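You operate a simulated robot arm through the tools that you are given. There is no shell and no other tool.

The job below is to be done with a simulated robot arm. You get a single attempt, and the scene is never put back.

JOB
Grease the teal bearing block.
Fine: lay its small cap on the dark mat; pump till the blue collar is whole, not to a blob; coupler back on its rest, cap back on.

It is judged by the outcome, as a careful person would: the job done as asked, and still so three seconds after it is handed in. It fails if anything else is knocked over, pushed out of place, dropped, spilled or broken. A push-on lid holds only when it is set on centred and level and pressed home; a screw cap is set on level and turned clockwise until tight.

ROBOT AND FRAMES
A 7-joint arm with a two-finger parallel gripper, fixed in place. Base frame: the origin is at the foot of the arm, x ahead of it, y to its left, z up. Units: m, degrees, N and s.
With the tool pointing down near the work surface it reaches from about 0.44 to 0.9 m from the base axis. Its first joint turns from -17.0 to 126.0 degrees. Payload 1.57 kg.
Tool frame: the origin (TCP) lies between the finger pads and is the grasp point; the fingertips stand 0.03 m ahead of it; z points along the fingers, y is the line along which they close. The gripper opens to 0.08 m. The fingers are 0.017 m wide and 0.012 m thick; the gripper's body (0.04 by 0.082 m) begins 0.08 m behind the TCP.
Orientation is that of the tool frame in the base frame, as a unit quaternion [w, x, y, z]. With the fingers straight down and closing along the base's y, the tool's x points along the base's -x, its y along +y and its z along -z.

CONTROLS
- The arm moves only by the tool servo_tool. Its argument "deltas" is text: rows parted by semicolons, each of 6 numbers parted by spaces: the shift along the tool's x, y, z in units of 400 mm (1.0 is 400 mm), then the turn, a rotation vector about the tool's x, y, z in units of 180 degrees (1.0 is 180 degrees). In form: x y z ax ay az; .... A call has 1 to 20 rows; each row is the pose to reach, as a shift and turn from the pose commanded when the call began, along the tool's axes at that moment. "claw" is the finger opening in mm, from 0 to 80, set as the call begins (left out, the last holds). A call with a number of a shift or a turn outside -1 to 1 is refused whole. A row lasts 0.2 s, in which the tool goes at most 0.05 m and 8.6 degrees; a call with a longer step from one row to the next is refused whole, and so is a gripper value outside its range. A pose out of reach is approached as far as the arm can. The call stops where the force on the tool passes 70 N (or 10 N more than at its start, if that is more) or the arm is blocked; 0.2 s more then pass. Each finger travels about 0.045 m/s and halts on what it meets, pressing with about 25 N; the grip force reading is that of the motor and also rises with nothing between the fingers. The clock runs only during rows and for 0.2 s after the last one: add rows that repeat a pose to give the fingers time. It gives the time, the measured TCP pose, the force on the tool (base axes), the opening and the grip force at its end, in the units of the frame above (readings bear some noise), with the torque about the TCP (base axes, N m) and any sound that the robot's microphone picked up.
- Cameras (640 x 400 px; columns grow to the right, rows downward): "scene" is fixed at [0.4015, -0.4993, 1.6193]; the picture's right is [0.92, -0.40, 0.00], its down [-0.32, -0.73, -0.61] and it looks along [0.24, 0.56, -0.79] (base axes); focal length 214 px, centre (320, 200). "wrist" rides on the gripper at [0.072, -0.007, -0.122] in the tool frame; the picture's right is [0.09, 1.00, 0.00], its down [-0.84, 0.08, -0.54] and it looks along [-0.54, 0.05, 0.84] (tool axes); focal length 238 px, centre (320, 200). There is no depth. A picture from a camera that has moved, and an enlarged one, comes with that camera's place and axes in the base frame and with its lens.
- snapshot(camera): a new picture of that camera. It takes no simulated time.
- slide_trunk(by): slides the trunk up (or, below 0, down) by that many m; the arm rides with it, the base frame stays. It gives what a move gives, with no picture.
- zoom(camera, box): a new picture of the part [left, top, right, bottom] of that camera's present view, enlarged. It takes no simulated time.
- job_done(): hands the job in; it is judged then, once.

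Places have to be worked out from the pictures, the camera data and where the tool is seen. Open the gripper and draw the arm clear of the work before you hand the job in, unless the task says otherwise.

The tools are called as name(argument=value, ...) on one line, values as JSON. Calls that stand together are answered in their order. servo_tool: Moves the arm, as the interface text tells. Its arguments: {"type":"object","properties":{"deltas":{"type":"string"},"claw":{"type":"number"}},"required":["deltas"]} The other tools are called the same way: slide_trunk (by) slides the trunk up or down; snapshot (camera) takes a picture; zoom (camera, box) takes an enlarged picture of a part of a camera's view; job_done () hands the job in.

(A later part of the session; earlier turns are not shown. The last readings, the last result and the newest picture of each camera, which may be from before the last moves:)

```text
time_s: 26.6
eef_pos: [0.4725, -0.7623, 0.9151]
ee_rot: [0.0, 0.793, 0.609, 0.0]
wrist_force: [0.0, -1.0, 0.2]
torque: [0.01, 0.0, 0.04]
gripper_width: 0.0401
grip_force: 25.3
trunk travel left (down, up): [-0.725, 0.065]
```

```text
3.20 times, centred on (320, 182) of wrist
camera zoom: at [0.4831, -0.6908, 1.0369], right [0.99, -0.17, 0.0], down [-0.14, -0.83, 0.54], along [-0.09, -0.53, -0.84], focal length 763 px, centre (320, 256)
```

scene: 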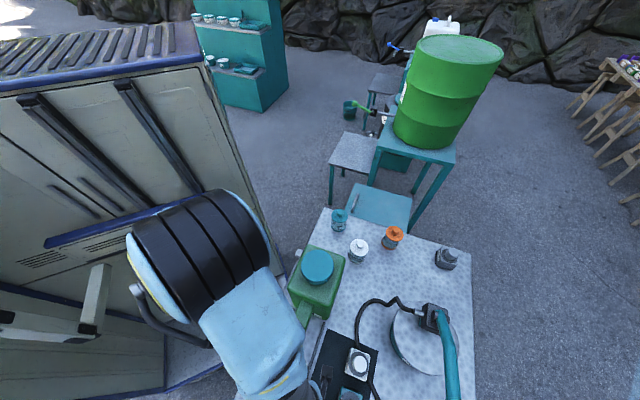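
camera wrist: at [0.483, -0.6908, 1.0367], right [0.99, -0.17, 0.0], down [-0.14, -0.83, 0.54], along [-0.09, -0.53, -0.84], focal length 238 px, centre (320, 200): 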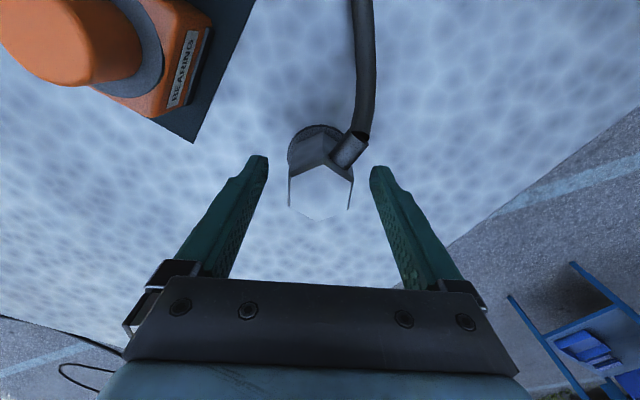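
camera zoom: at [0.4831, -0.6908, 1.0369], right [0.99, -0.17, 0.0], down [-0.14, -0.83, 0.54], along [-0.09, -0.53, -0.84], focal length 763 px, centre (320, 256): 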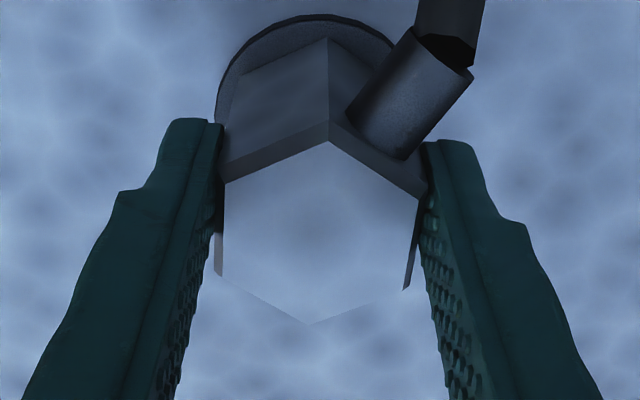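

Gripped at 40 mm on the flats. I lift the coupler slowly straight off its rest, watching force.

servo_tool(deltas="0 0 -0.01 0 0 0; 0 0 -0.02 0 0 0; 0 0 -0.035 0 0 0; 0 0 -0.05 0 0 0; 0 0 -0.075 0 0 0; 0 0 -0.1 0 0 0; 0 0 -0.15 0 0 0; 0 0 -0.2 0 0 0; 0 0 -0.25 0 0 0; 0 0 -0.25 0 0 0")

snapshot(camera="wrist")

snapshot(camera="scene")

zoom(camera="wrist", box=[220, 60, 420, 210])

```text
time_s: 28.8
eef_pos: [0.4707, -0.7615, 1.0153]
ee_rot: [0.001, 0.793, 0.61, 0.0]
wrist_force: [0.5, 0.6, -1.8]
torque: [0.01, 0.01, -0.02]
gripper_width: 0.0401
grip_force: 25.6
trunk travel left (down, up): [-0.725, 0.065]
```

```text
taken
camera wrist: at [0.4823, -0.6912, 1.1369], right [0.99, -0.17, 0.0], down [-0.14, -0.83, 0.54], along [-0.09, -0.53, -0.84], focal length 238 px, centre (320, 200)
```

wrist: 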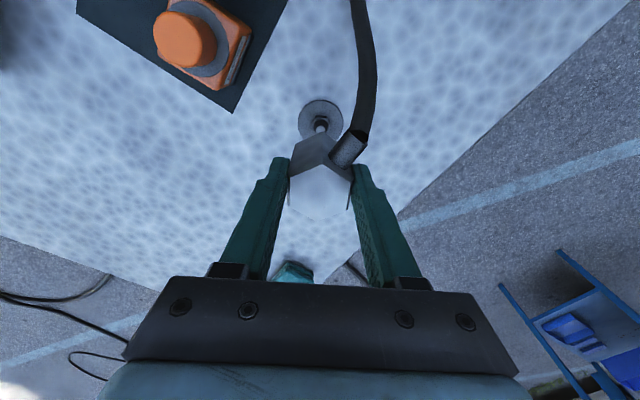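

```text
taken
```

scene: 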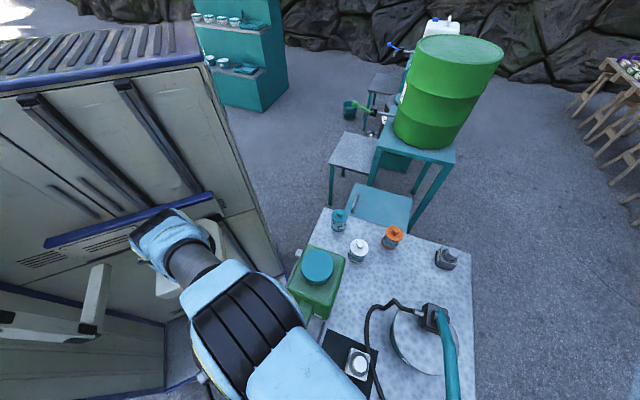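

```text
2.67 times, centred on (320, 135) of wrist
camera zoom: at [0.4823, -0.6912, 1.1369], right [0.99, -0.17, 0.0], down [-0.14, -0.83, 0.54], along [-0.09, -0.53, -0.84], focal length 636 px, centre (320, 373)
```

zoom: 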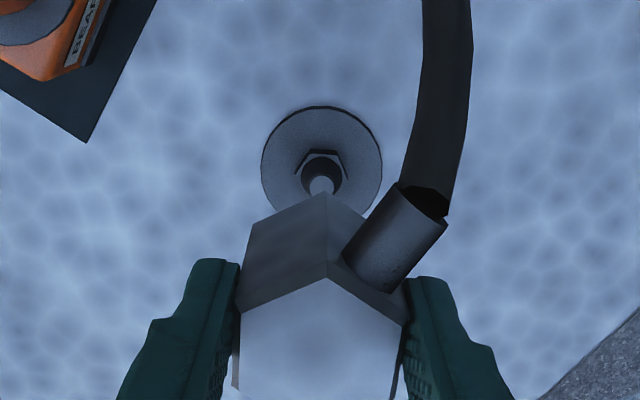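

The rest has an identical nipple post, so this view is a useful alignment template (post tip at px ≈(320.4,129.4)). I carry the coupler up and over to the teal block's estimated nipple position at a high hover.

servo_tool(deltas="0 0 -0.08 0 0 0; 0 0 -0.16 0 0 0; 0.06 -0.03 -0.22 0 0 0; 0.13 -0.065 -0.2625 0 0 0; 0.2 -0.1 -0.2625 0 0 0; 0.27 -0.135 -0.2625 0 0 0; 0.33 -0.165 -0.2625 0 0 0; 0.3665 -0.1883 -0.2625 0 0 0; 0.3665 -0.1883 -0.2625 0 0 0; 0.3665 -0.1883 -0.2625 0 0 0")

snapshot(camera="wrist")

snapshot(camera="scene")

zoom(camera="wrist", box=[240, 60, 400, 160])

```text
time_s: 31.0
eef_pos: [0.4364, -0.6, 1.1195]
ee_rot: [0.0, 0.793, 0.609, 0.002]
wrist_force: [0.3, 0.3, -0.3]
torque: [-0.03, -0.01, -0.01]
gripper_width: 0.0399
grip_force: 24.6
trunk travel left (down, up): [-0.725, 0.065]
```

```text
taken
camera wrist: at [0.4479, -0.5296, 1.241], right [0.99, -0.17, 0.0], down [-0.14, -0.83, 0.54], along [-0.09, -0.53, -0.84], focal length 238 px, centre (320, 200)
```

wrist: 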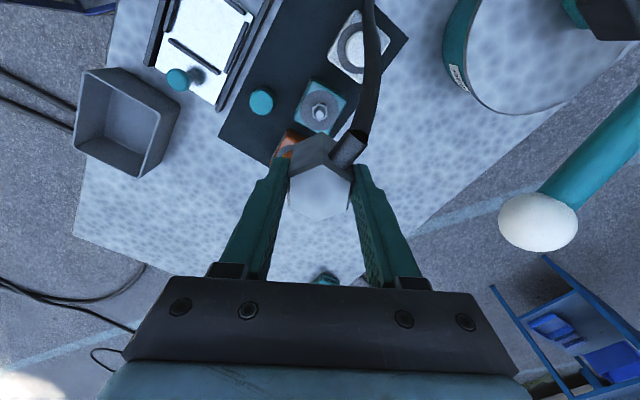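

```text
taken
```

scene: 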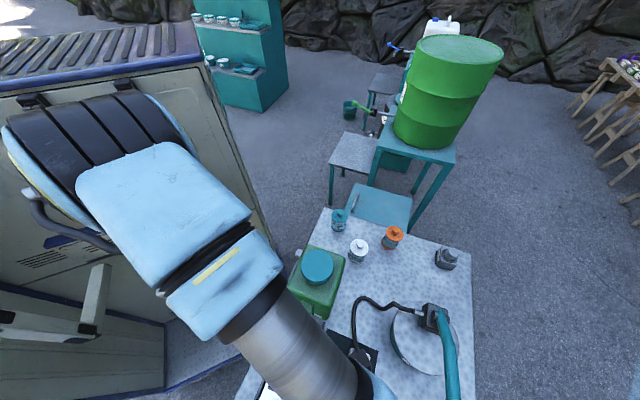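

```text
4.00 times, centred on (320, 110) of wrist
camera zoom: at [0.4479, -0.5296, 1.241], right [0.99, -0.17, 0.0], down [-0.14, -0.83, 0.54], along [-0.09, -0.53, -0.84], focal length 953 px, centre (320, 560)
```

zoom: 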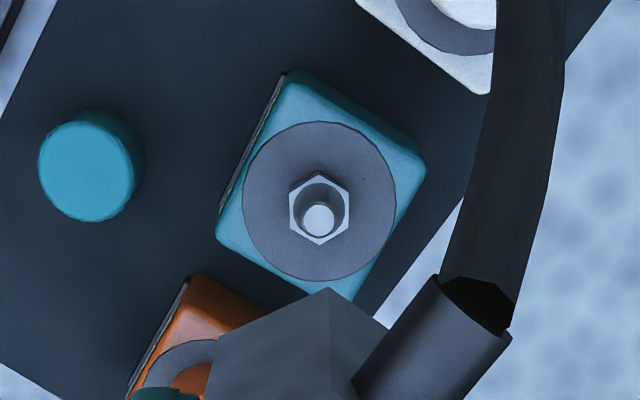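

Nipple is laterally aligned (px x≈320). I descend 7 cm to solve its height/forward offset from a second view.

servo_tool(deltas="0 0 0.06 0 0 0; 0 0 0.12 0 0 0; 0 0 0.175 0 0 0; 0 0 0.175 0 0 0; 0 0 0.175 0 0 0")

zoom(camera="wrist", box=[240, 60, 400, 160])

```text
time_s: 32.2
eef_pos: [0.4358, -0.6012, 1.0487]
ee_rot: [0.0, 0.793, 0.609, 0.0]
wrist_force: [-0.1, 0.3, -1.6]
torque: [0.03, 0.0, 0.01]
gripper_width: 0.0404
grip_force: 25.0
trunk travel left (down, up): [-0.725, 0.065]
```

```text
4.00 times, centred on (320, 110) of wrist
camera zoom: at [0.448, -0.531, 1.1713], right [0.99, -0.17, 0.0], down [-0.14, -0.83, 0.54], along [-0.09, -0.53, -0.84], focal length 953 px, centre (320, 560)
```

zoom: 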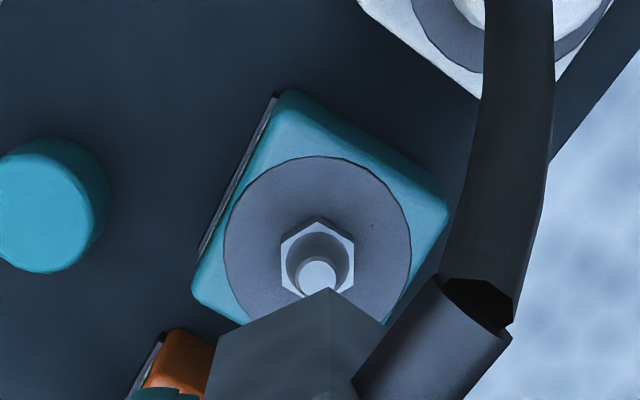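

Combining views and the earlier cap fit, the nipple tip is at about z≈0.924 and horizontally within ~1–2 mm of the TCP axis. I nudge 1 mm along tool -y and lower to TCP z≈0.985 to inspect.

servo_tool(deltas="0 -0.0025 0.04 0 0 0; 0 -0.0025 0.08 0 0 0; 0 -0.0025 0.12 0 0 0; 0 -0.0025 0.1625 0 0 0; 0 -0.0025 0.1625 0 0 0; 0 -0.0025 0.1625 0 0 0")

zoom(camera="wrist", box=[240, 80, 400, 180])

snapshot(camera="scene")

```text
time_s: 33.6
eef_pos: [0.4353, -0.6002, 0.9845]
ee_rot: [0.0, 0.793, 0.609, 0.0]
wrist_force: [-0.7, 0.3, -1.7]
torque: [0.01, 0.02, 0.01]
gripper_width: 0.0404
grip_force: 25.2
trunk travel left (down, up): [-0.725, 0.065]
```

```text
4.00 times, centred on (320, 130) of wrist
camera zoom: at [0.4473, -0.5292, 1.1059], right [0.99, -0.17, 0.0], down [-0.14, -0.83, 0.54], along [-0.09, -0.53, -0.84], focal length 953 px, centre (320, 480)
```

zoom: 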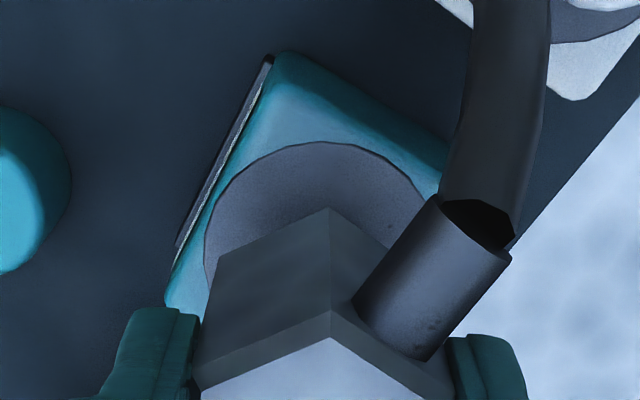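

```text
taken
```

scene: 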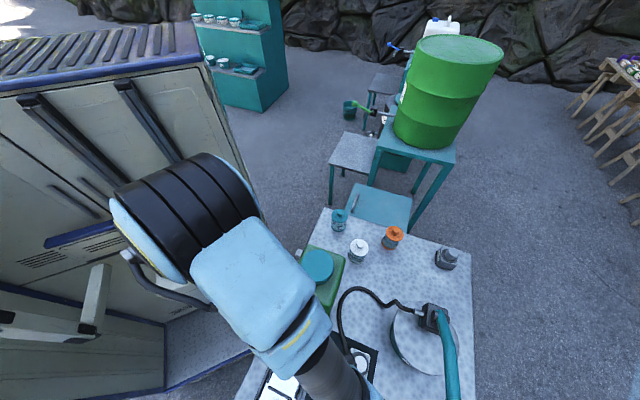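

All clear; the coupler is directly above the nipple. I lower it slowly and check for contact.

servo_tool(deltas="0 0 0.01 0 0 0; 0 0 0.02 0 0 0; 0 0 0.03 0 0 0; 0 0 0.04 0 0 0; 0 0 0.05 0 0 0; 0 0 0.05 0 0 0")

zoom(camera="wrist", box=[240, 80, 400, 180])

```text
time_s: 35.0
eef_pos: [0.4358, -0.6009, 0.9644]
ee_rot: [0.0, 0.794, 0.608, 0.0]
wrist_force: [0.0, 0.1, -1.6]
torque: [0.01, 0.01, -0.01]
gripper_width: 0.0402
grip_force: 25.3
trunk travel left (down, up): [-0.725, 0.065]
```

```text
4.00 times, centred on (320, 130) of wrist
camera zoom: at [0.4471, -0.5298, 1.0864], right [0.99, -0.17, 0.0], down [-0.14, -0.83, 0.54], along [-0.09, -0.53, -0.84], focal length 953 px, centre (320, 480)
```

zoom: 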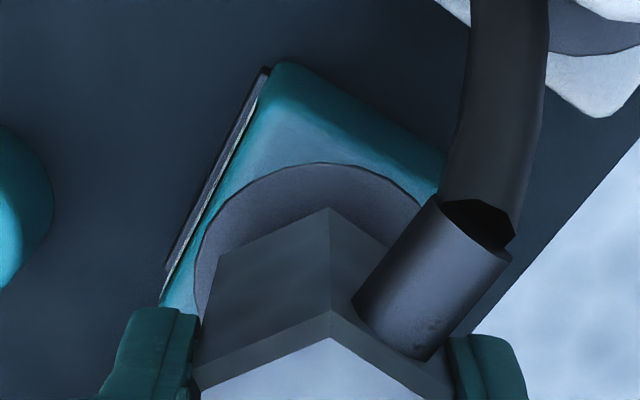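

No contact yet. I continue down at ~2 mm per step.

servo_tool(deltas="0 0 0.005 0 0 0; 0 0 0.01 0 0 0; 0 0 0.015 0 0 0; 0 0 0.02 0 0 0; 0 0 0.025 0 0 0; 0 0 0.025 0 0 0")

zoom(camera="wrist", box=[240, 80, 400, 180])

```text
time_s: 36.4
eef_pos: [0.4359, -0.6013, 0.9571]
ee_rot: [0.002, 0.793, 0.609, 0.0]
wrist_force: [0.0, 6.2, 29.8]
torque: [0.38, 0.25, 0.01]
gripper_width: 0.0402
grip_force: 24.7
trunk travel left (down, up): [-0.725, 0.065]
```

```text
4.00 times, centred on (320, 130) of wrist
camera zoom: at [0.447, -0.5293, 1.0785], right [0.99, -0.17, 0.0], down [-0.14, -0.83, 0.54], along [-0.09, -0.54, -0.84], focal length 953 px, centre (320, 480)
```

zoom: 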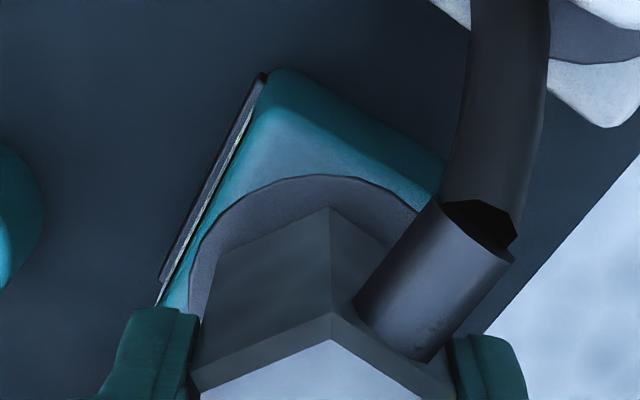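

Contact with 30 N at TCP≈0.957; torque says contact is at ~1 cm radius (nut rim), suggesting it is going home on the nut. I press a little more and see whether it clicks.

servo_tool(deltas="0 0 0.0025 0 0 0; 0 0 0.005 0 0 0; 0 0 0.005 0 0 0")

zoom(camera="wrist", box=[240, 80, 400, 180])

```text
time_s: 37.2
eef_pos: [0.4364, -0.6015, 0.9577]
ee_rot: [0.004, 0.794, 0.608, 0.0]
wrist_force: [3.0, 3.7, 56.6]
torque: [0.71, 0.34, -0.02]
gripper_width: 0.04
grip_force: 25.2
trunk travel left (down, up): [-0.725, 0.065]
```

```text
4.00 times, centred on (320, 130) of wrist
camera zoom: at [0.4467, -0.5289, 1.0782], right [0.99, -0.17, 0.0], down [-0.14, -0.83, 0.55], along [-0.09, -0.54, -0.84], focal length 953 px, centre (320, 480)
```

zoom: 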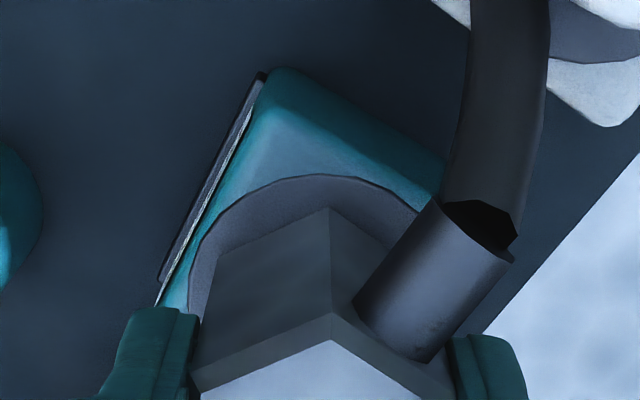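

It's solid at 57 N with no further travel. I relax the press and test lateral engagement by trying a small sideways move.

servo_tool(deltas="0 0 -0.007 0 0 0; 0 0 -0.007 0 0 0")

servo_tool(deltas="0.004 0 0 0 0 0; 0.008 0 0 0 0 0; 0.008 0 0 0 0 0")

```text
time_s: 37.8
eef_pos: [0.4355, -0.6001, 0.9573]
ee_rot: [0.001, 0.794, 0.608, -0.001]
wrist_force: [7.9, -6.6, 30.7]
torque: [-0.46, -0.16, -0.01]
gripper_width: 0.0404
grip_force: 24.8
trunk travel left (down, up): [-0.725, 0.065]
```

```text
time_s: 38.6
eef_pos: [0.4364, -0.5992, 0.9568]
ee_rot: [0.002, 0.794, 0.608, -0.002]
wrist_force: [-0.3, -13.4, 32.7]
torque: [-0.7, 0.27, 0.12]
gripper_width: 0.0402
grip_force: 25.2
trunk travel left (down, up): [-0.725, 0.065]
```

Inconclusive because of friction under 30 N. I unload vertically further and repeat.

servo_tool(deltas="0 0 -0.005 0 0 0; 0 0 -0.006 0 0 0; 0 0 -0.006 0 0 0")

zoom(camera="wrist", box=[240, 80, 400, 180])

```text
time_s: 39.4
eef_pos: [0.4354, -0.5962, 0.9565]
ee_rot: [-0.002, 0.794, 0.608, 0.0]
wrist_force: [-2.8, -1.9, 6.9]
torque: [-0.28, 0.07, -0.08]
gripper_width: 0.0401
grip_force: 24.9
trunk travel left (down, up): [-0.725, 0.065]
```

```text
4.00 times, centred on (320, 130) of wrist
camera zoom: at [0.4473, -0.5257, 1.079], right [0.99, -0.17, 0.0], down [-0.14, -0.83, 0.54], along [-0.09, -0.53, -0.84], focal length 953 px, centre (320, 480)
```

zoom: 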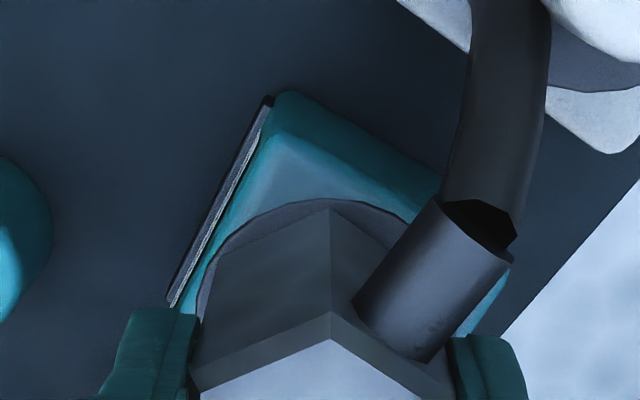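

The coupler slid sideways without resistance, so it's only resting on the nipple tip, slightly off-centre; torque signs suggest shifting ~2 mm in -x and y between both tries. I move there unloaded and lower again.

servo_tool(deltas="0 0 -0.005 0 0 0; -0.0061 -0.0046 -0.005 0 0 0; -0.0061 -0.0046 0.001 0 0 0; -0.0061 -0.0046 0.005 0 0 0; -0.0061 -0.0046 0.008 0 0 0; -0.0061 -0.0046 0.008 0 0 0")

```text
time_s: 40.8
eef_pos: [0.4344, -0.5994, 0.9575]
ee_rot: [0.001, 0.793, 0.609, 0.0]
wrist_force: [-3.7, 2.2, 20.5]
torque: [0.47, 0.24, -0.02]
gripper_width: 0.0402
grip_force: 24.5
trunk travel left (down, up): [-0.725, 0.065]
```

Readings hint at a broad flat contact, which might mean it's already seated with bore clearance. I test: raise 5 mm off contact and move sideways 8 mm; resistance means the nipple is inside the bore.

servo_tool(deltas="0 0 -0.0125 0 0 0; 0 0 -0.0125 0 0 0; -0.005 0 -0.0125 0 0 0; -0.01 0 -0.0125 0 0 0; -0.015 0 -0.0125 0 0 0; -0.02 0 -0.0125 0 0 0; -0.02 0 -0.0125 0 0 0")

zoom(camera="wrist", box=[240, 80, 400, 180])

```text
time_s: 42.4
eef_pos: [0.4327, -0.6075, 0.9602]
ee_rot: [0.0, 0.794, 0.608, 0.0]
wrist_force: [1.7, 1.4, -0.3]
torque: [0.13, -0.14, 0.01]
gripper_width: 0.0403
grip_force: 25.0
trunk travel left (down, up): [-0.725, 0.065]
```

```text
4.00 times, centred on (320, 130) of wrist
camera zoom: at [0.4444, -0.537, 1.0819], right [0.99, -0.17, 0.0], down [-0.14, -0.83, 0.54], along [-0.09, -0.53, -0.84], focal length 953 px, centre (320, 480)
```

zoom: 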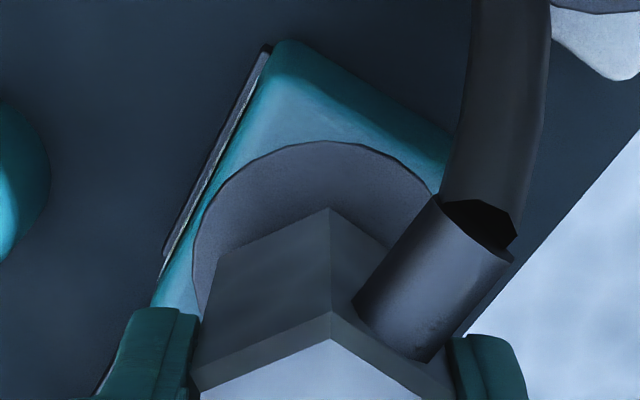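

Moved 8 mm with only ~2 N, though a slight torque appeared. I push 6 mm further the same way to discriminate.

servo_tool(deltas="-0.005 0 0 0 0 0; -0.01 0 0 0 0 0; -0.015 0 0 0 0 0; -0.015 0 0 0 0 0")

zoom(camera="wrist", box=[240, 80, 400, 180])

```text
time_s: 43.4
eef_pos: [0.431, -0.6138, 0.9596]
ee_rot: [0.001, 0.793, 0.609, 0.0]
wrist_force: [0.5, 1.4, -0.6]
torque: [0.14, 0.02, -0.01]
gripper_width: 0.0402
grip_force: 25.4
trunk travel left (down, up): [-0.725, 0.065]
```

```text
4.00 times, centred on (320, 130) of wrist
camera zoom: at [0.4424, -0.5429, 1.0817], right [0.99, -0.17, 0.0], down [-0.14, -0.83, 0.54], along [-0.09, -0.53, -0.84], focal length 953 px, centre (320, 480)
```

zoom: 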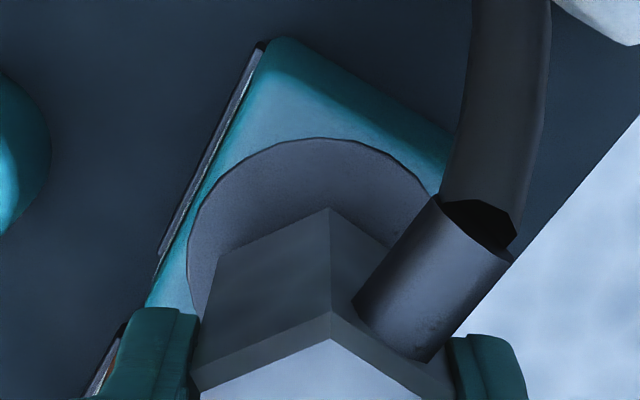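

The ring barely moved in view while the tool moved 6 mm, so the block may have been dragged a few mm. I stop, raise the coupler straight up and inspect.

servo_tool(deltas="0 0 -0.02 0 0 0; 0 0 -0.05 0 0 0; 0 0 -0.12 0 0 0; 0 0 -0.22 0 0 0; 0 0 -0.32 0 0 0; 0 0 -0.42 0 0 0; 0 0 -0.42 0 0 0; 0 0 -0.42 0 0 0")

snapshot(camera="wrist")

zoom(camera="wrist", box=[240, 60, 400, 160])

zoom(camera="wrist", box=[280, 70, 360, 120])

```text
time_s: 45.2
eef_pos: [0.4304, -0.6141, 1.1283]
ee_rot: [0.0, 0.793, 0.609, 0.0]
wrist_force: [-0.2, 0.3, -1.3]
torque: [0.01, 0.01, -0.01]
gripper_width: 0.0406
grip_force: 25.2
trunk travel left (down, up): [-0.725, 0.065]
```

```text
taken
camera wrist: at [0.4412, -0.5434, 1.2508], right [0.99, -0.17, 0.0], down [-0.14, -0.83, 0.54], along [-0.09, -0.53, -0.84], focal length 238 px, centre (320, 200)
```

wrist: 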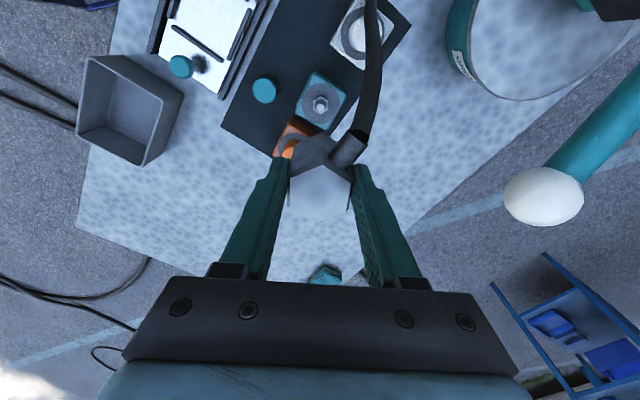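

```text
4.00 times, centred on (320, 110) of wrist
camera zoom: at [0.4412, -0.5434, 1.2508], right [0.99, -0.17, 0.0], down [-0.14, -0.83, 0.54], along [-0.09, -0.53, -0.84], focal length 953 px, centre (320, 560)
```

zoom: 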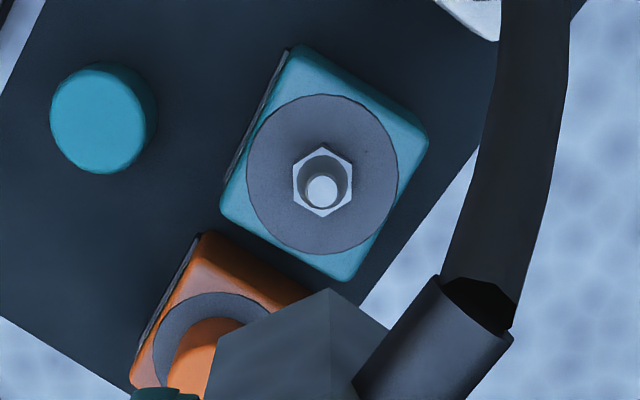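

```text
8.00 times, centred on (320, 95) of wrist
camera zoom: at [0.4412, -0.5434, 1.2508], right [0.99, -0.17, 0.0], down [-0.14, -0.83, 0.54], along [-0.09, -0.53, -0.84], focal length 1907 px, centre (320, 1040)
```

zoom: 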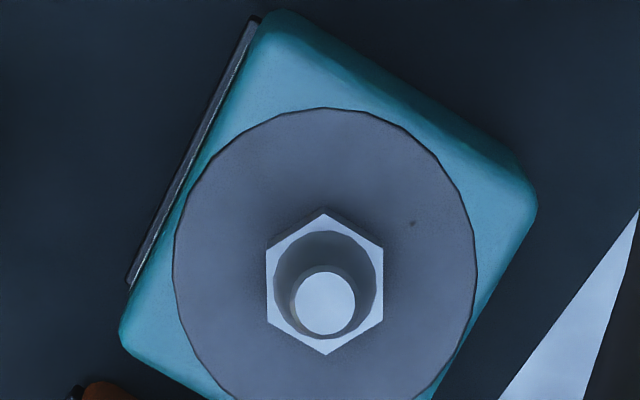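

The nipple is fine: hex nut with a cylindrical tip; the block has shifted only ~5 mm toward the orange block. To fix the position precisely I rotate yaw by -60° so the lateral image axis measures the other horizontal direction.

servo_tool(deltas="0 0 0 0 0 0.042; 0 0 0 0 0 0.084; 0 0 0 0 0 0.126; 0 0 0 0 0 0.168; 0 0 0 0 0 0.21; 0 0 0 0 0 0.252; 0 0 0 0 0 0.294; 0 0 0 0 0 0.3333; 0 0 0 0 0 0.3333; 0 0 0 0 0 0.3333")

snapshot(camera="wrist")

zoom(camera="wrist", box=[280, 70, 360, 120])

snapshot(camera="scene")

```text
time_s: 47.4
eef_pos: [0.4306, -0.6129, 1.129]
ee_rot: [0.0, 0.991, 0.13, 0.001]
wrist_force: [0.2, 0.6, -1.4]
torque: [0.0, -0.03, -0.02]
gripper_width: 0.0405
grip_force: 25.0
trunk travel left (down, up): [-0.725, 0.065]
```

```text
taken
camera wrist: at [0.4974, -0.5885, 1.2491], right [0.35, -0.94, 0.0], down [-0.79, -0.29, 0.54], along [-0.51, -0.19, -0.84], focal length 238 px, centre (320, 200)
```

wrist: 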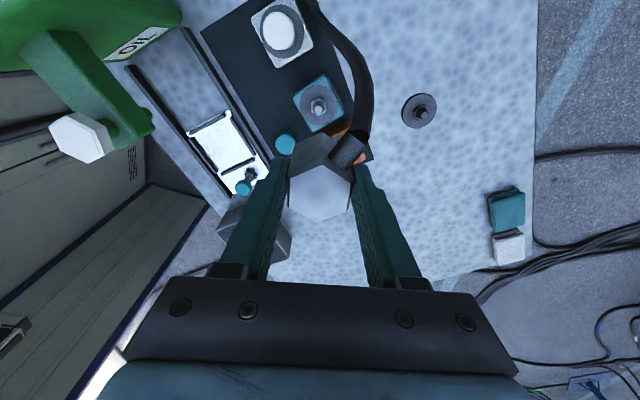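

```text
8.00 times, centred on (320, 95) of wrist
camera zoom: at [0.4974, -0.5885, 1.2491], right [0.35, -0.94, 0.0], down [-0.79, -0.29, 0.54], along [-0.51, -0.19, -0.84], focal length 1907 px, centre (320, 1040)
```

zoom: 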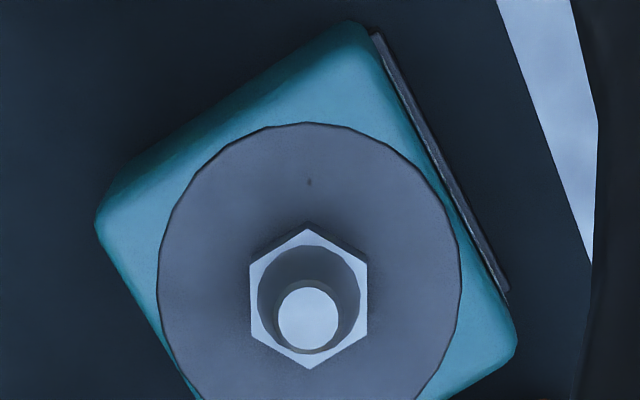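

```text
taken
```

scene: 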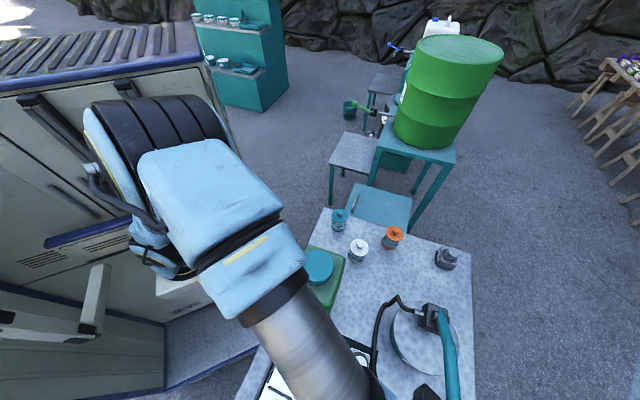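

Lateral measurement at both yaws gives the nipple at TCP+(0.001,0.003). I zoom on the free rest post in this view to compare its shape with the block's nipple.

zoom(camera="wrist", box=[380, 85, 460, 135])

zoom(camera="wrist", box=[240, 0, 400, 100])

zoom(camera="wrist", box=[240, 100, 400, 240])

```text
8.00 times, centred on (420, 110) of wrist
camera zoom: at [0.4974, -0.5885, 1.2491], right [0.35, -0.94, 0.0], down [-0.79, -0.29, 0.54], along [-0.51, -0.19, -0.84], focal length 1907 px, centre (-480, 920)
```

zoom: 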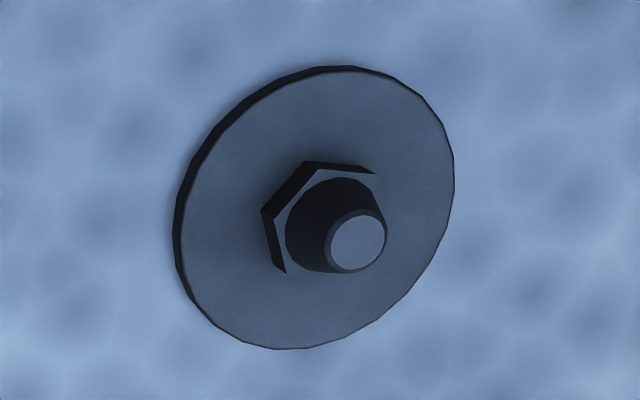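

```text
4.00 times, centred on (320, 50) of wrist
camera zoom: at [0.4974, -0.5885, 1.2491], right [0.35, -0.94, 0.0], down [-0.79, -0.29, 0.54], along [-0.51, -0.19, -0.84], focal length 953 px, centre (320, 800)
```

zoom: 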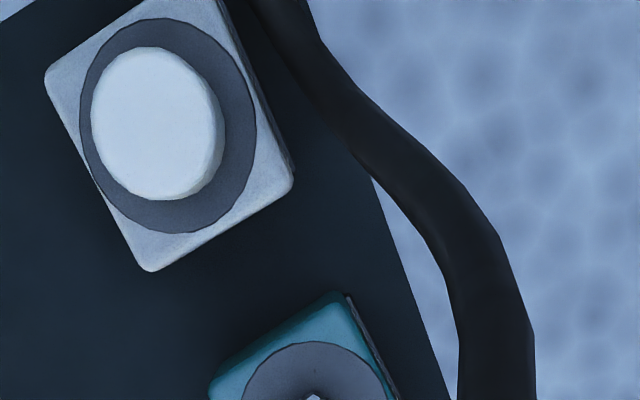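

```text
2.86 times, centred on (320, 170) of wrist
camera zoom: at [0.4974, -0.5885, 1.2491], right [0.35, -0.94, 0.0], down [-0.79, -0.29, 0.54], along [-0.51, -0.19, -0.84], focal length 681 px, centre (320, 286)
```

zoom: 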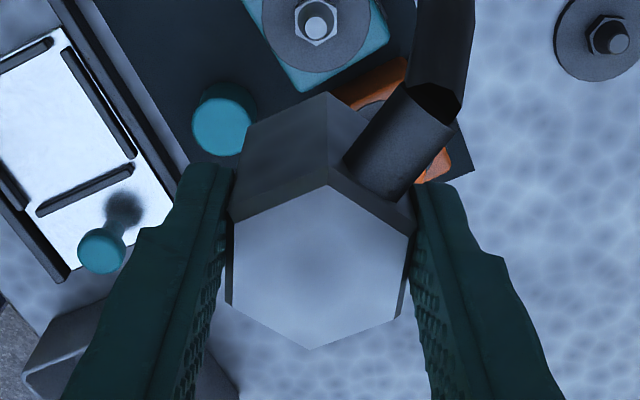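

Nipples match (cone on hex nut), and the measurements suggest the coupler had stopped several mm short of seated. I centre over the nipple's current position and descend until the tip is just inside the mouth (TCP z≈0.962).

servo_tool(deltas="0.004 -0.0035 0.05 0 0 0; 0.0079 -0.0068 0.12 0 0 0; 0.0079 -0.0068 0.2 0 0 0; 0.0079 -0.0068 0.27 0 0 0; 0.0079 -0.0068 0.33 0 0 0; 0.0079 -0.0068 0.37 0 0 0; 0.0079 -0.0068 0.39 0 0 0; 0.0079 -0.0068 0.4 0 0 0; 0.0079 -0.0068 0.4155 0 0 0; 0.0079 -0.0068 0.4155 0 0 0")

zoom(camera="wrist", box=[240, 80, 400, 180])

```text
time_s: 49.6
eef_pos: [0.4333, -0.6109, 0.9629]
ee_rot: [0.0, 0.991, 0.131, 0.0]
wrist_force: [0.5, -0.7, -0.6]
torque: [0.03, 0.03, -0.02]
gripper_width: 0.0401
grip_force: 25.2
trunk travel left (down, up): [-0.725, 0.065]
```

```text
4.00 times, centred on (320, 130) of wrist
camera zoom: at [0.5001, -0.5849, 1.0839], right [0.35, -0.94, 0.0], down [-0.79, -0.29, 0.54], along [-0.51, -0.19, -0.84], focal length 953 px, centre (320, 480)
```

zoom: 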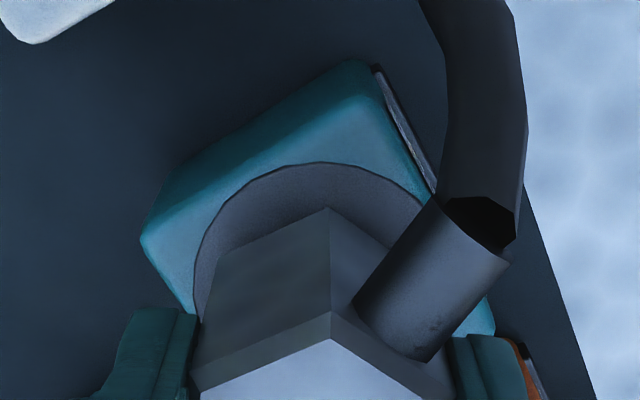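

No contact yet. I lower gently here in 1 mm steps to see if it now passes 0.957.

servo_tool(deltas="0 0 0.004 0 0 0; 0 0 0.008 0 0 0; 0 0 0.012 0 0 0; 0 0 0.015 0 0 0; 0 0 0.0175 0 0 0; 0 0 0.0175 0 0 0")

```text
time_s: 51.0
eef_pos: [0.432, -0.6087, 0.9574]
ee_rot: [0.001, 0.991, 0.131, 0.0]
wrist_force: [0.2, 1.9, 25.8]
torque: [0.31, 0.31, -0.02]
gripper_width: 0.0403
grip_force: 25.0
trunk travel left (down, up): [-0.725, 0.065]
```

Same stop height (0.957) at a different yaw and block position, with a flat, wide contact: this is the coupler's seat on the nut, i.e. home. Before releasing, I lift 5 mm and nudge the block back ~8 mm to its original place using the play in the bore.

servo_tool(deltas="0 0 -0.01375 0 0 0; 0 0 -0.01375 0 0 0; 0.005 -0.0057 -0.01375 0 0 0; 0.01 -0.0114 -0.01375 0 0 0; 0.015 -0.0171 -0.01375 0 0 0; 0.0202 -0.0228 -0.01375 0 0 0; 0.0202 -0.0228 -0.01375 0 0 0; 0.0132 -0.015 -0.01375 0 0 0; 0.0132 -0.015 -0.01375 0 0 0")

zoom(camera="wrist", box=[240, 80, 400, 180])

```text
time_s: 53.0
eef_pos: [0.4367, -0.6026, 0.9598]
ee_rot: [0.0, 0.992, 0.13, 0.0]
wrist_force: [-0.5, -0.6, -1.1]
torque: [0.01, 0.01, 0.01]
gripper_width: 0.0398
grip_force: 24.9
trunk travel left (down, up): [-0.725, 0.065]
```

```text
4.00 times, centred on (320, 130) of wrist
camera zoom: at [0.5035, -0.5777, 1.0817], right [0.35, -0.94, 0.0], down [-0.79, -0.29, 0.54], along [-0.51, -0.19, -0.84], focal length 953 px, centre (320, 480)
```

zoom: 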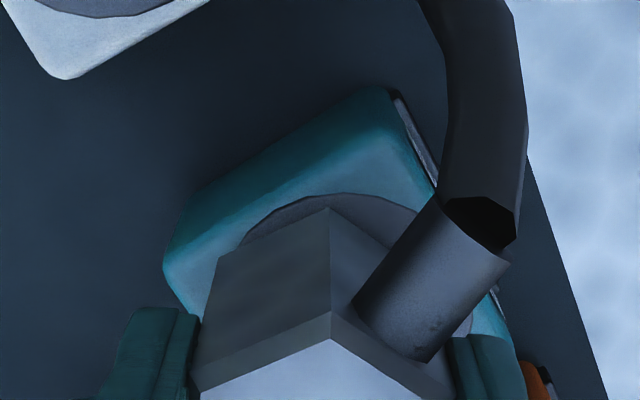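

The block barely followed, so play is loose and full seating (I estimate ≈0.950) still hasn't been reached; likely the tip meets an inner step slightly off-centre. I'll get a precise template: return over the empty rest at yaw 75 at the known seated xy, 10 cm up, and zoom.

servo_tool(deltas="0 0 -0.06 0 0 0; 0 0 -0.16 0 0 0; 0 0 -0.25 0 0 0; -0.002 0.05 -0.25 0 0 -0.0417; -0.005 0.1 -0.25 0 0 -0.0833; -0.007 0.15 -0.25 0 0 -0.125; -0.01 0.21 -0.25 0 0 -0.1667; -0.012 0.26 -0.25 0 0 -0.2083; -0.014 0.31 -0.25 0 0 -0.25; -0.016 0.36 -0.25 0 0 -0.2917; -0.0187 0.4083 -0.25 0 0 -0.3333; -0.0187 0.4083 -0.2 0 0 -0.3333; -0.0187 0.4083 -0.1365 0 0 -0.3333; -0.0187 0.4083 -0.1365 0 0 -0.3333; -0.0187 0.4083 -0.1365 0 0 -0.3333; -0.0187 0.4083 -0.1365 0 0 -0.3333")

zoom(camera="wrist", box=[280, 95, 360, 145])

snapshot(camera="wrist")

```text
time_s: 56.4
eef_pos: [0.4712, -0.7627, 1.0145]
ee_rot: [0.0, 0.794, 0.608, 0.001]
wrist_force: [0.6, -0.3, -0.8]
torque: [-0.01, -0.01, 0.02]
gripper_width: 0.0402
grip_force: 24.7
trunk travel left (down, up): [-0.725, 0.065]
```

```text
8.00 times, centred on (320, 120) of wrist
camera zoom: at [0.4826, -0.6918, 1.1368], right [0.99, -0.17, 0.0], down [-0.14, -0.83, 0.54], along [-0.09, -0.53, -0.84], focal length 1907 px, centre (320, 840)
```

zoom: 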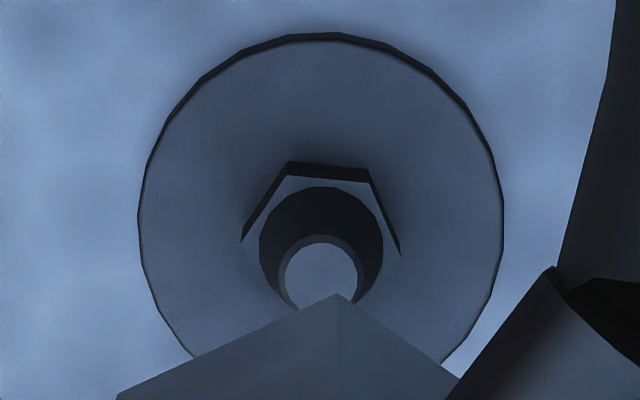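

```text
taken
camera wrist: at [0.4826, -0.6918, 1.1368], right [0.99, -0.17, 0.0], down [-0.14, -0.83, 0.54], along [-0.09, -0.53, -0.84], focal length 238 px, centre (320, 200)
```

wrist: 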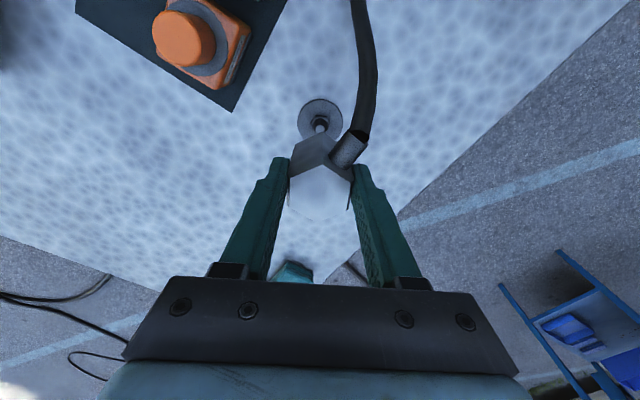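

This is a sharp template: post axis at x≈321 px (8x), cone-base top y≈187, tip top y≈243, cone width 125 px, tip width 75 px. Now I move to the block at the equivalent relative height for the same picture.

servo_tool(deltas="0 0 -0.08 0 0 0; 0.06 -0.033 -0.16 0 0 0; 0.14 -0.077 -0.16 0 0 0; 0.21 -0.116 -0.16 0 0 0; 0.28 -0.155 -0.16 0 0 0; 0.35 -0.1937 -0.16 0 0 0; 0.35 -0.1937 -0.0875 0 0 0; 0.35 -0.1937 -0.0875 0 0 0; 0.35 -0.1937 -0.0875 0 0 0; 0.35 -0.1937 -0.0875 0 0 0")

zoom(camera="wrist", box=[280, 95, 360, 145])

```text
time_s: 58.6
eef_pos: [0.4329, -0.6061, 1.0521]
ee_rot: [0.0, 0.794, 0.609, 0.0]
wrist_force: [0.0, -1.2, -1.3]
torque: [-0.01, -0.04, -0.01]
gripper_width: 0.0401
grip_force: 25.1
trunk travel left (down, up): [-0.725, 0.065]
```

```text
8.00 times, centred on (320, 120) of wrist
camera zoom: at [0.4437, -0.5354, 1.1731], right [0.99, -0.17, 0.0], down [-0.14, -0.83, 0.54], along [-0.09, -0.53, -0.84], focal length 1907 px, centre (320, 840)
```

zoom: 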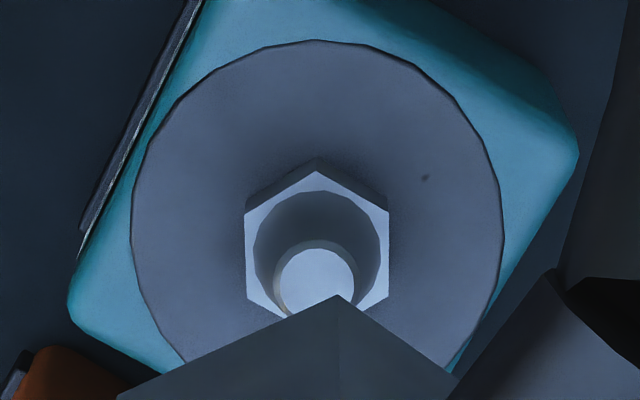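

Block view matches the template within ~0.5 mm laterally (needs -0.5 mm in tool y); the along-view offset is uncertain by a few mm, so I'll probe: lower with light press at this position first and check whether it drops below 0.957.

servo_tool(deltas="0 -0.0013 0.06 0 0 0; 0 -0.0013 0.13 0 0 0; 0 -0.0013 0.18 0 0 0; 0 -0.0013 0.21 0 0 0; 0 -0.0013 0.222 0 0 0; 0 -0.0013 0.23 0 0 0; 0 -0.0013 0.2345 0 0 0; 0 -0.0013 0.2345 0 0 0; 0 -0.0013 0.2345 0 0 0")

```text
time_s: 60.6
eef_pos: [0.4322, -0.6063, 0.9577]
ee_rot: [0.0, 0.793, 0.609, 0.0]
wrist_force: [-1.4, 2.6, 8.2]
torque: [0.23, 0.09, -0.01]
gripper_width: 0.0403
grip_force: 25.0
trunk travel left (down, up): [-0.725, 0.065]
```

Contact again at 0.957, with the contact point on the +y (tool +x) side, suggesting the nipple lies further that way. I lift 4 mm, shift +2.5 mm along tool x, and press lightly again.

servo_tool(deltas="0 0 -0.01 0 0 0; 0 0 -0.01 0 0 0; 0.00625 0 -0.01 0 0 0; 0.00625 0 -0.01 0 0 0; 0.00625 0 -0.004 0 0 0; 0.00625 0 0 0 0 0; 0.00625 0 0.001 0 0 0; 0.00625 0 0.001 0 0 0")

```text
time_s: 62.4
eef_pos: [0.4326, -0.6043, 0.9566]
ee_rot: [0.0, 0.794, 0.609, 0.001]
wrist_force: [-3.9, 4.4, 14.1]
torque: [0.41, 0.16, -0.01]
gripper_width: 0.0404
grip_force: 25.3
trunk travel left (down, up): [-0.725, 0.065]
```

Force pushes the coupler toward +y/-x with contact still on the +y side, so I continue: another +2.5 mm tool x and -1 mm tool y.

servo_tool(deltas="0 0 -0.01 0 0 0; 0 0 -0.01 0 0 0; 0.00625 -0.0025 -0.01 0 0 0; 0.00625 -0.0025 -0.01 0 0 0; 0.00625 -0.0025 -0.004 0 0 0; 0.00625 -0.0025 0 0 0 0; 0.00625 -0.0025 0.001 0 0 0; 0.00625 -0.0025 0.001 0 0 0")

zoom(camera="wrist", box=[240, 80, 400, 180])

```text
time_s: 64.2
eef_pos: [0.434, -0.6022, 0.9578]
ee_rot: [0.0, 0.793, 0.61, 0.0]
wrist_force: [1.8, 1.3, 15.5]
torque: [0.33, 0.04, -0.01]
gripper_width: 0.0401
grip_force: 25.1
trunk travel left (down, up): [-0.725, 0.065]
```

```text
4.00 times, centred on (320, 130) of wrist
camera zoom: at [0.4446, -0.5308, 1.0786], right [0.99, -0.17, 0.0], down [-0.14, -0.83, 0.54], along [-0.09, -0.54, -0.84], focal length 953 px, centre (320, 480)
```

zoom: 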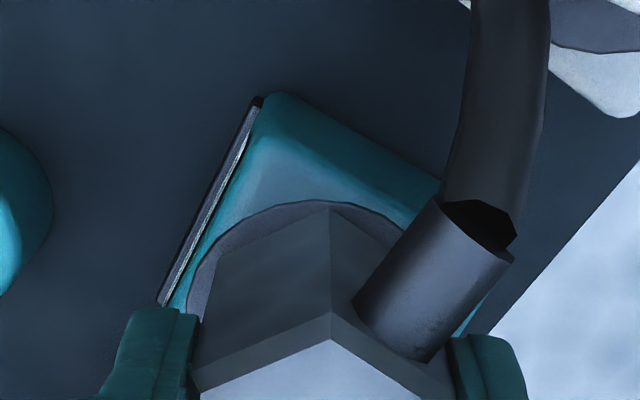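

Contact always sits at the coupler's rim, so its bottom face is resting on the block's wide ring — i.e. it's fully down (0.9575−0.9151=42 mm matches ring vs. rest disc, and sizes in the template fit too). From that, the nipple centre is 3.3 mm back along tool x; I lift slightly, centre, and press home.

servo_tool(deltas="0 0 -0.01 0 0 0; 0 0 -0.01 0 0 0; -0.004 0.0012 -0.01 0 0 0; -0.00825 0.0025 -0.01 0 0 0; -0.00825 0.0025 -0.004 0 0 0; -0.00825 0.0025 0 0 0 0; -0.00825 0.0025 0.004 0 0 0; -0.00825 0.0025 0.006 0 0 0; -0.00825 0.0025 0.006 0 0 0")

zoom(camera="wrist", box=[240, 80, 400, 180])

```text
time_s: 66.2
eef_pos: [0.4318, -0.6056, 0.9561]
ee_rot: [0.003, 0.793, 0.609, 0.0]
wrist_force: [1.6, 0.7, 47.4]
torque: [0.62, 0.27, -0.05]
gripper_width: 0.0402
grip_force: 25.0
trunk travel left (down, up): [-0.725, 0.065]
```

```text
4.00 times, centred on (320, 130) of wrist
camera zoom: at [0.4437, -0.5338, 1.0783], right [0.99, -0.17, 0.0], down [-0.14, -0.83, 0.55], along [-0.09, -0.54, -0.84], focal length 953 px, centre (320, 480)
```

zoom: 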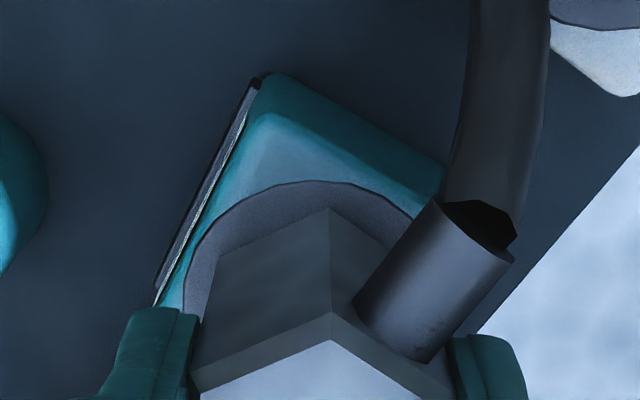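

The ring-to-corner gap (7 px) now equals that at the rest when seated, so the coupler is home and centred. I relax the press and release the grip.

servo_tool(deltas="0 0 -0.01 0 0 0; 0 0 -0.01 0 0 0")

servo_tool(deltas="0 0 0 0 0 0; 0 0 0 0 0 0; 0 0 0 0 0 0; 0 0 0 0 0 0", claw=62)

zoom(camera="wrist", box=[220, 80, 420, 205])

```text
time_s: 66.8
eef_pos: [0.4319, -0.6048, 0.9576]
ee_rot: [0.001, 0.793, 0.609, -0.001]
wrist_force: [2.8, -5.9, 22.9]
torque: [-0.4, -0.23, -0.06]
gripper_width: 0.04
grip_force: 24.9
trunk travel left (down, up): [-0.725, 0.065]
```

```text
time_s: 67.8
eef_pos: [0.4337, -0.6046, 0.957]
ee_rot: [0.0, 0.794, 0.609, 0.0]
wrist_force: [-0.3, -0.3, -0.1]
torque: [-0.01, 0.0, 0.0]
gripper_width: 0.0618
grip_force: 0.0
trunk travel left (down, up): [-0.725, 0.065]
```

```text
3.20 times, centred on (320, 142) of wrist
camera zoom: at [0.4447, -0.5343, 1.0785], right [0.99, -0.17, 0.0], down [-0.14, -0.83, 0.54], along [-0.09, -0.53, -0.84], focal length 763 px, centre (320, 384)
```

zoom: 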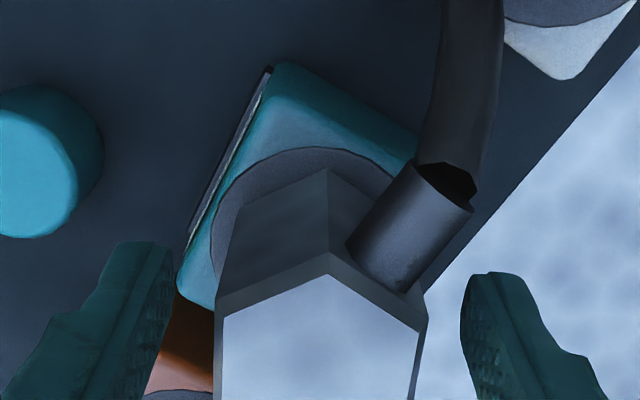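

The coupler stays put after release. I rise straight up and take a look.

servo_tool(deltas="0 0 -0.05 0 0 0; 0 0 -0.12 0 0 0; 0 0 -0.22 0 0 0; 0 0 -0.32 0 0 0; 0 0 -0.42 0 0 0; 0 0 -0.5 0 0 0; 0 0 -0.5 0 0 0")

snapshot(camera="wrist")

zoom(camera="wrist", box=[240, 50, 400, 150])

snapshot(camera="scene")

```text
time_s: 69.4
eef_pos: [0.4336, -0.6056, 1.158]
ee_rot: [0.0, 0.793, 0.609, 0.0]
wrist_force: [0.8, 0.6, -0.3]
torque: [0.0, 0.0, 0.01]
gripper_width: 0.0618
grip_force: 0.0
trunk travel left (down, up): [-0.725, 0.065]
```

```text
taken
camera wrist: at [0.446, -0.535, 1.279], right [0.99, -0.17, 0.0], down [-0.14, -0.83, 0.54], along [-0.09, -0.53, -0.84], focal length 238 px, centre (320, 200)
```

wrist: 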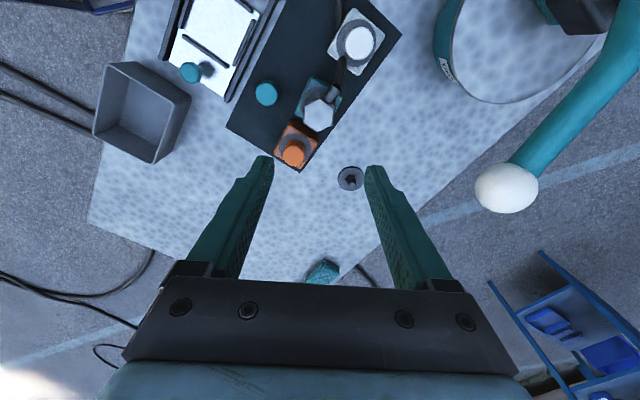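

```text
4.00 times, centred on (320, 100) of wrist
camera zoom: at [0.446, -0.535, 1.279], right [0.99, -0.17, 0.0], down [-0.14, -0.83, 0.54], along [-0.09, -0.53, -0.84], focal length 953 px, centre (320, 600)
```

zoom: 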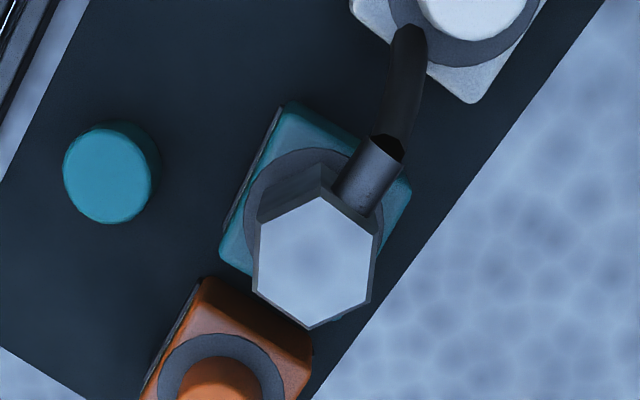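

```text
taken
```

scene: 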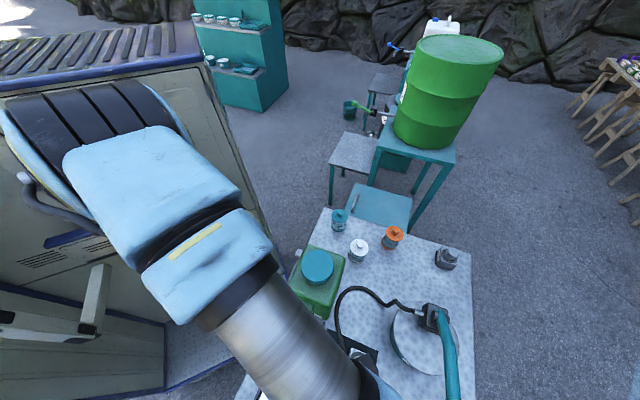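

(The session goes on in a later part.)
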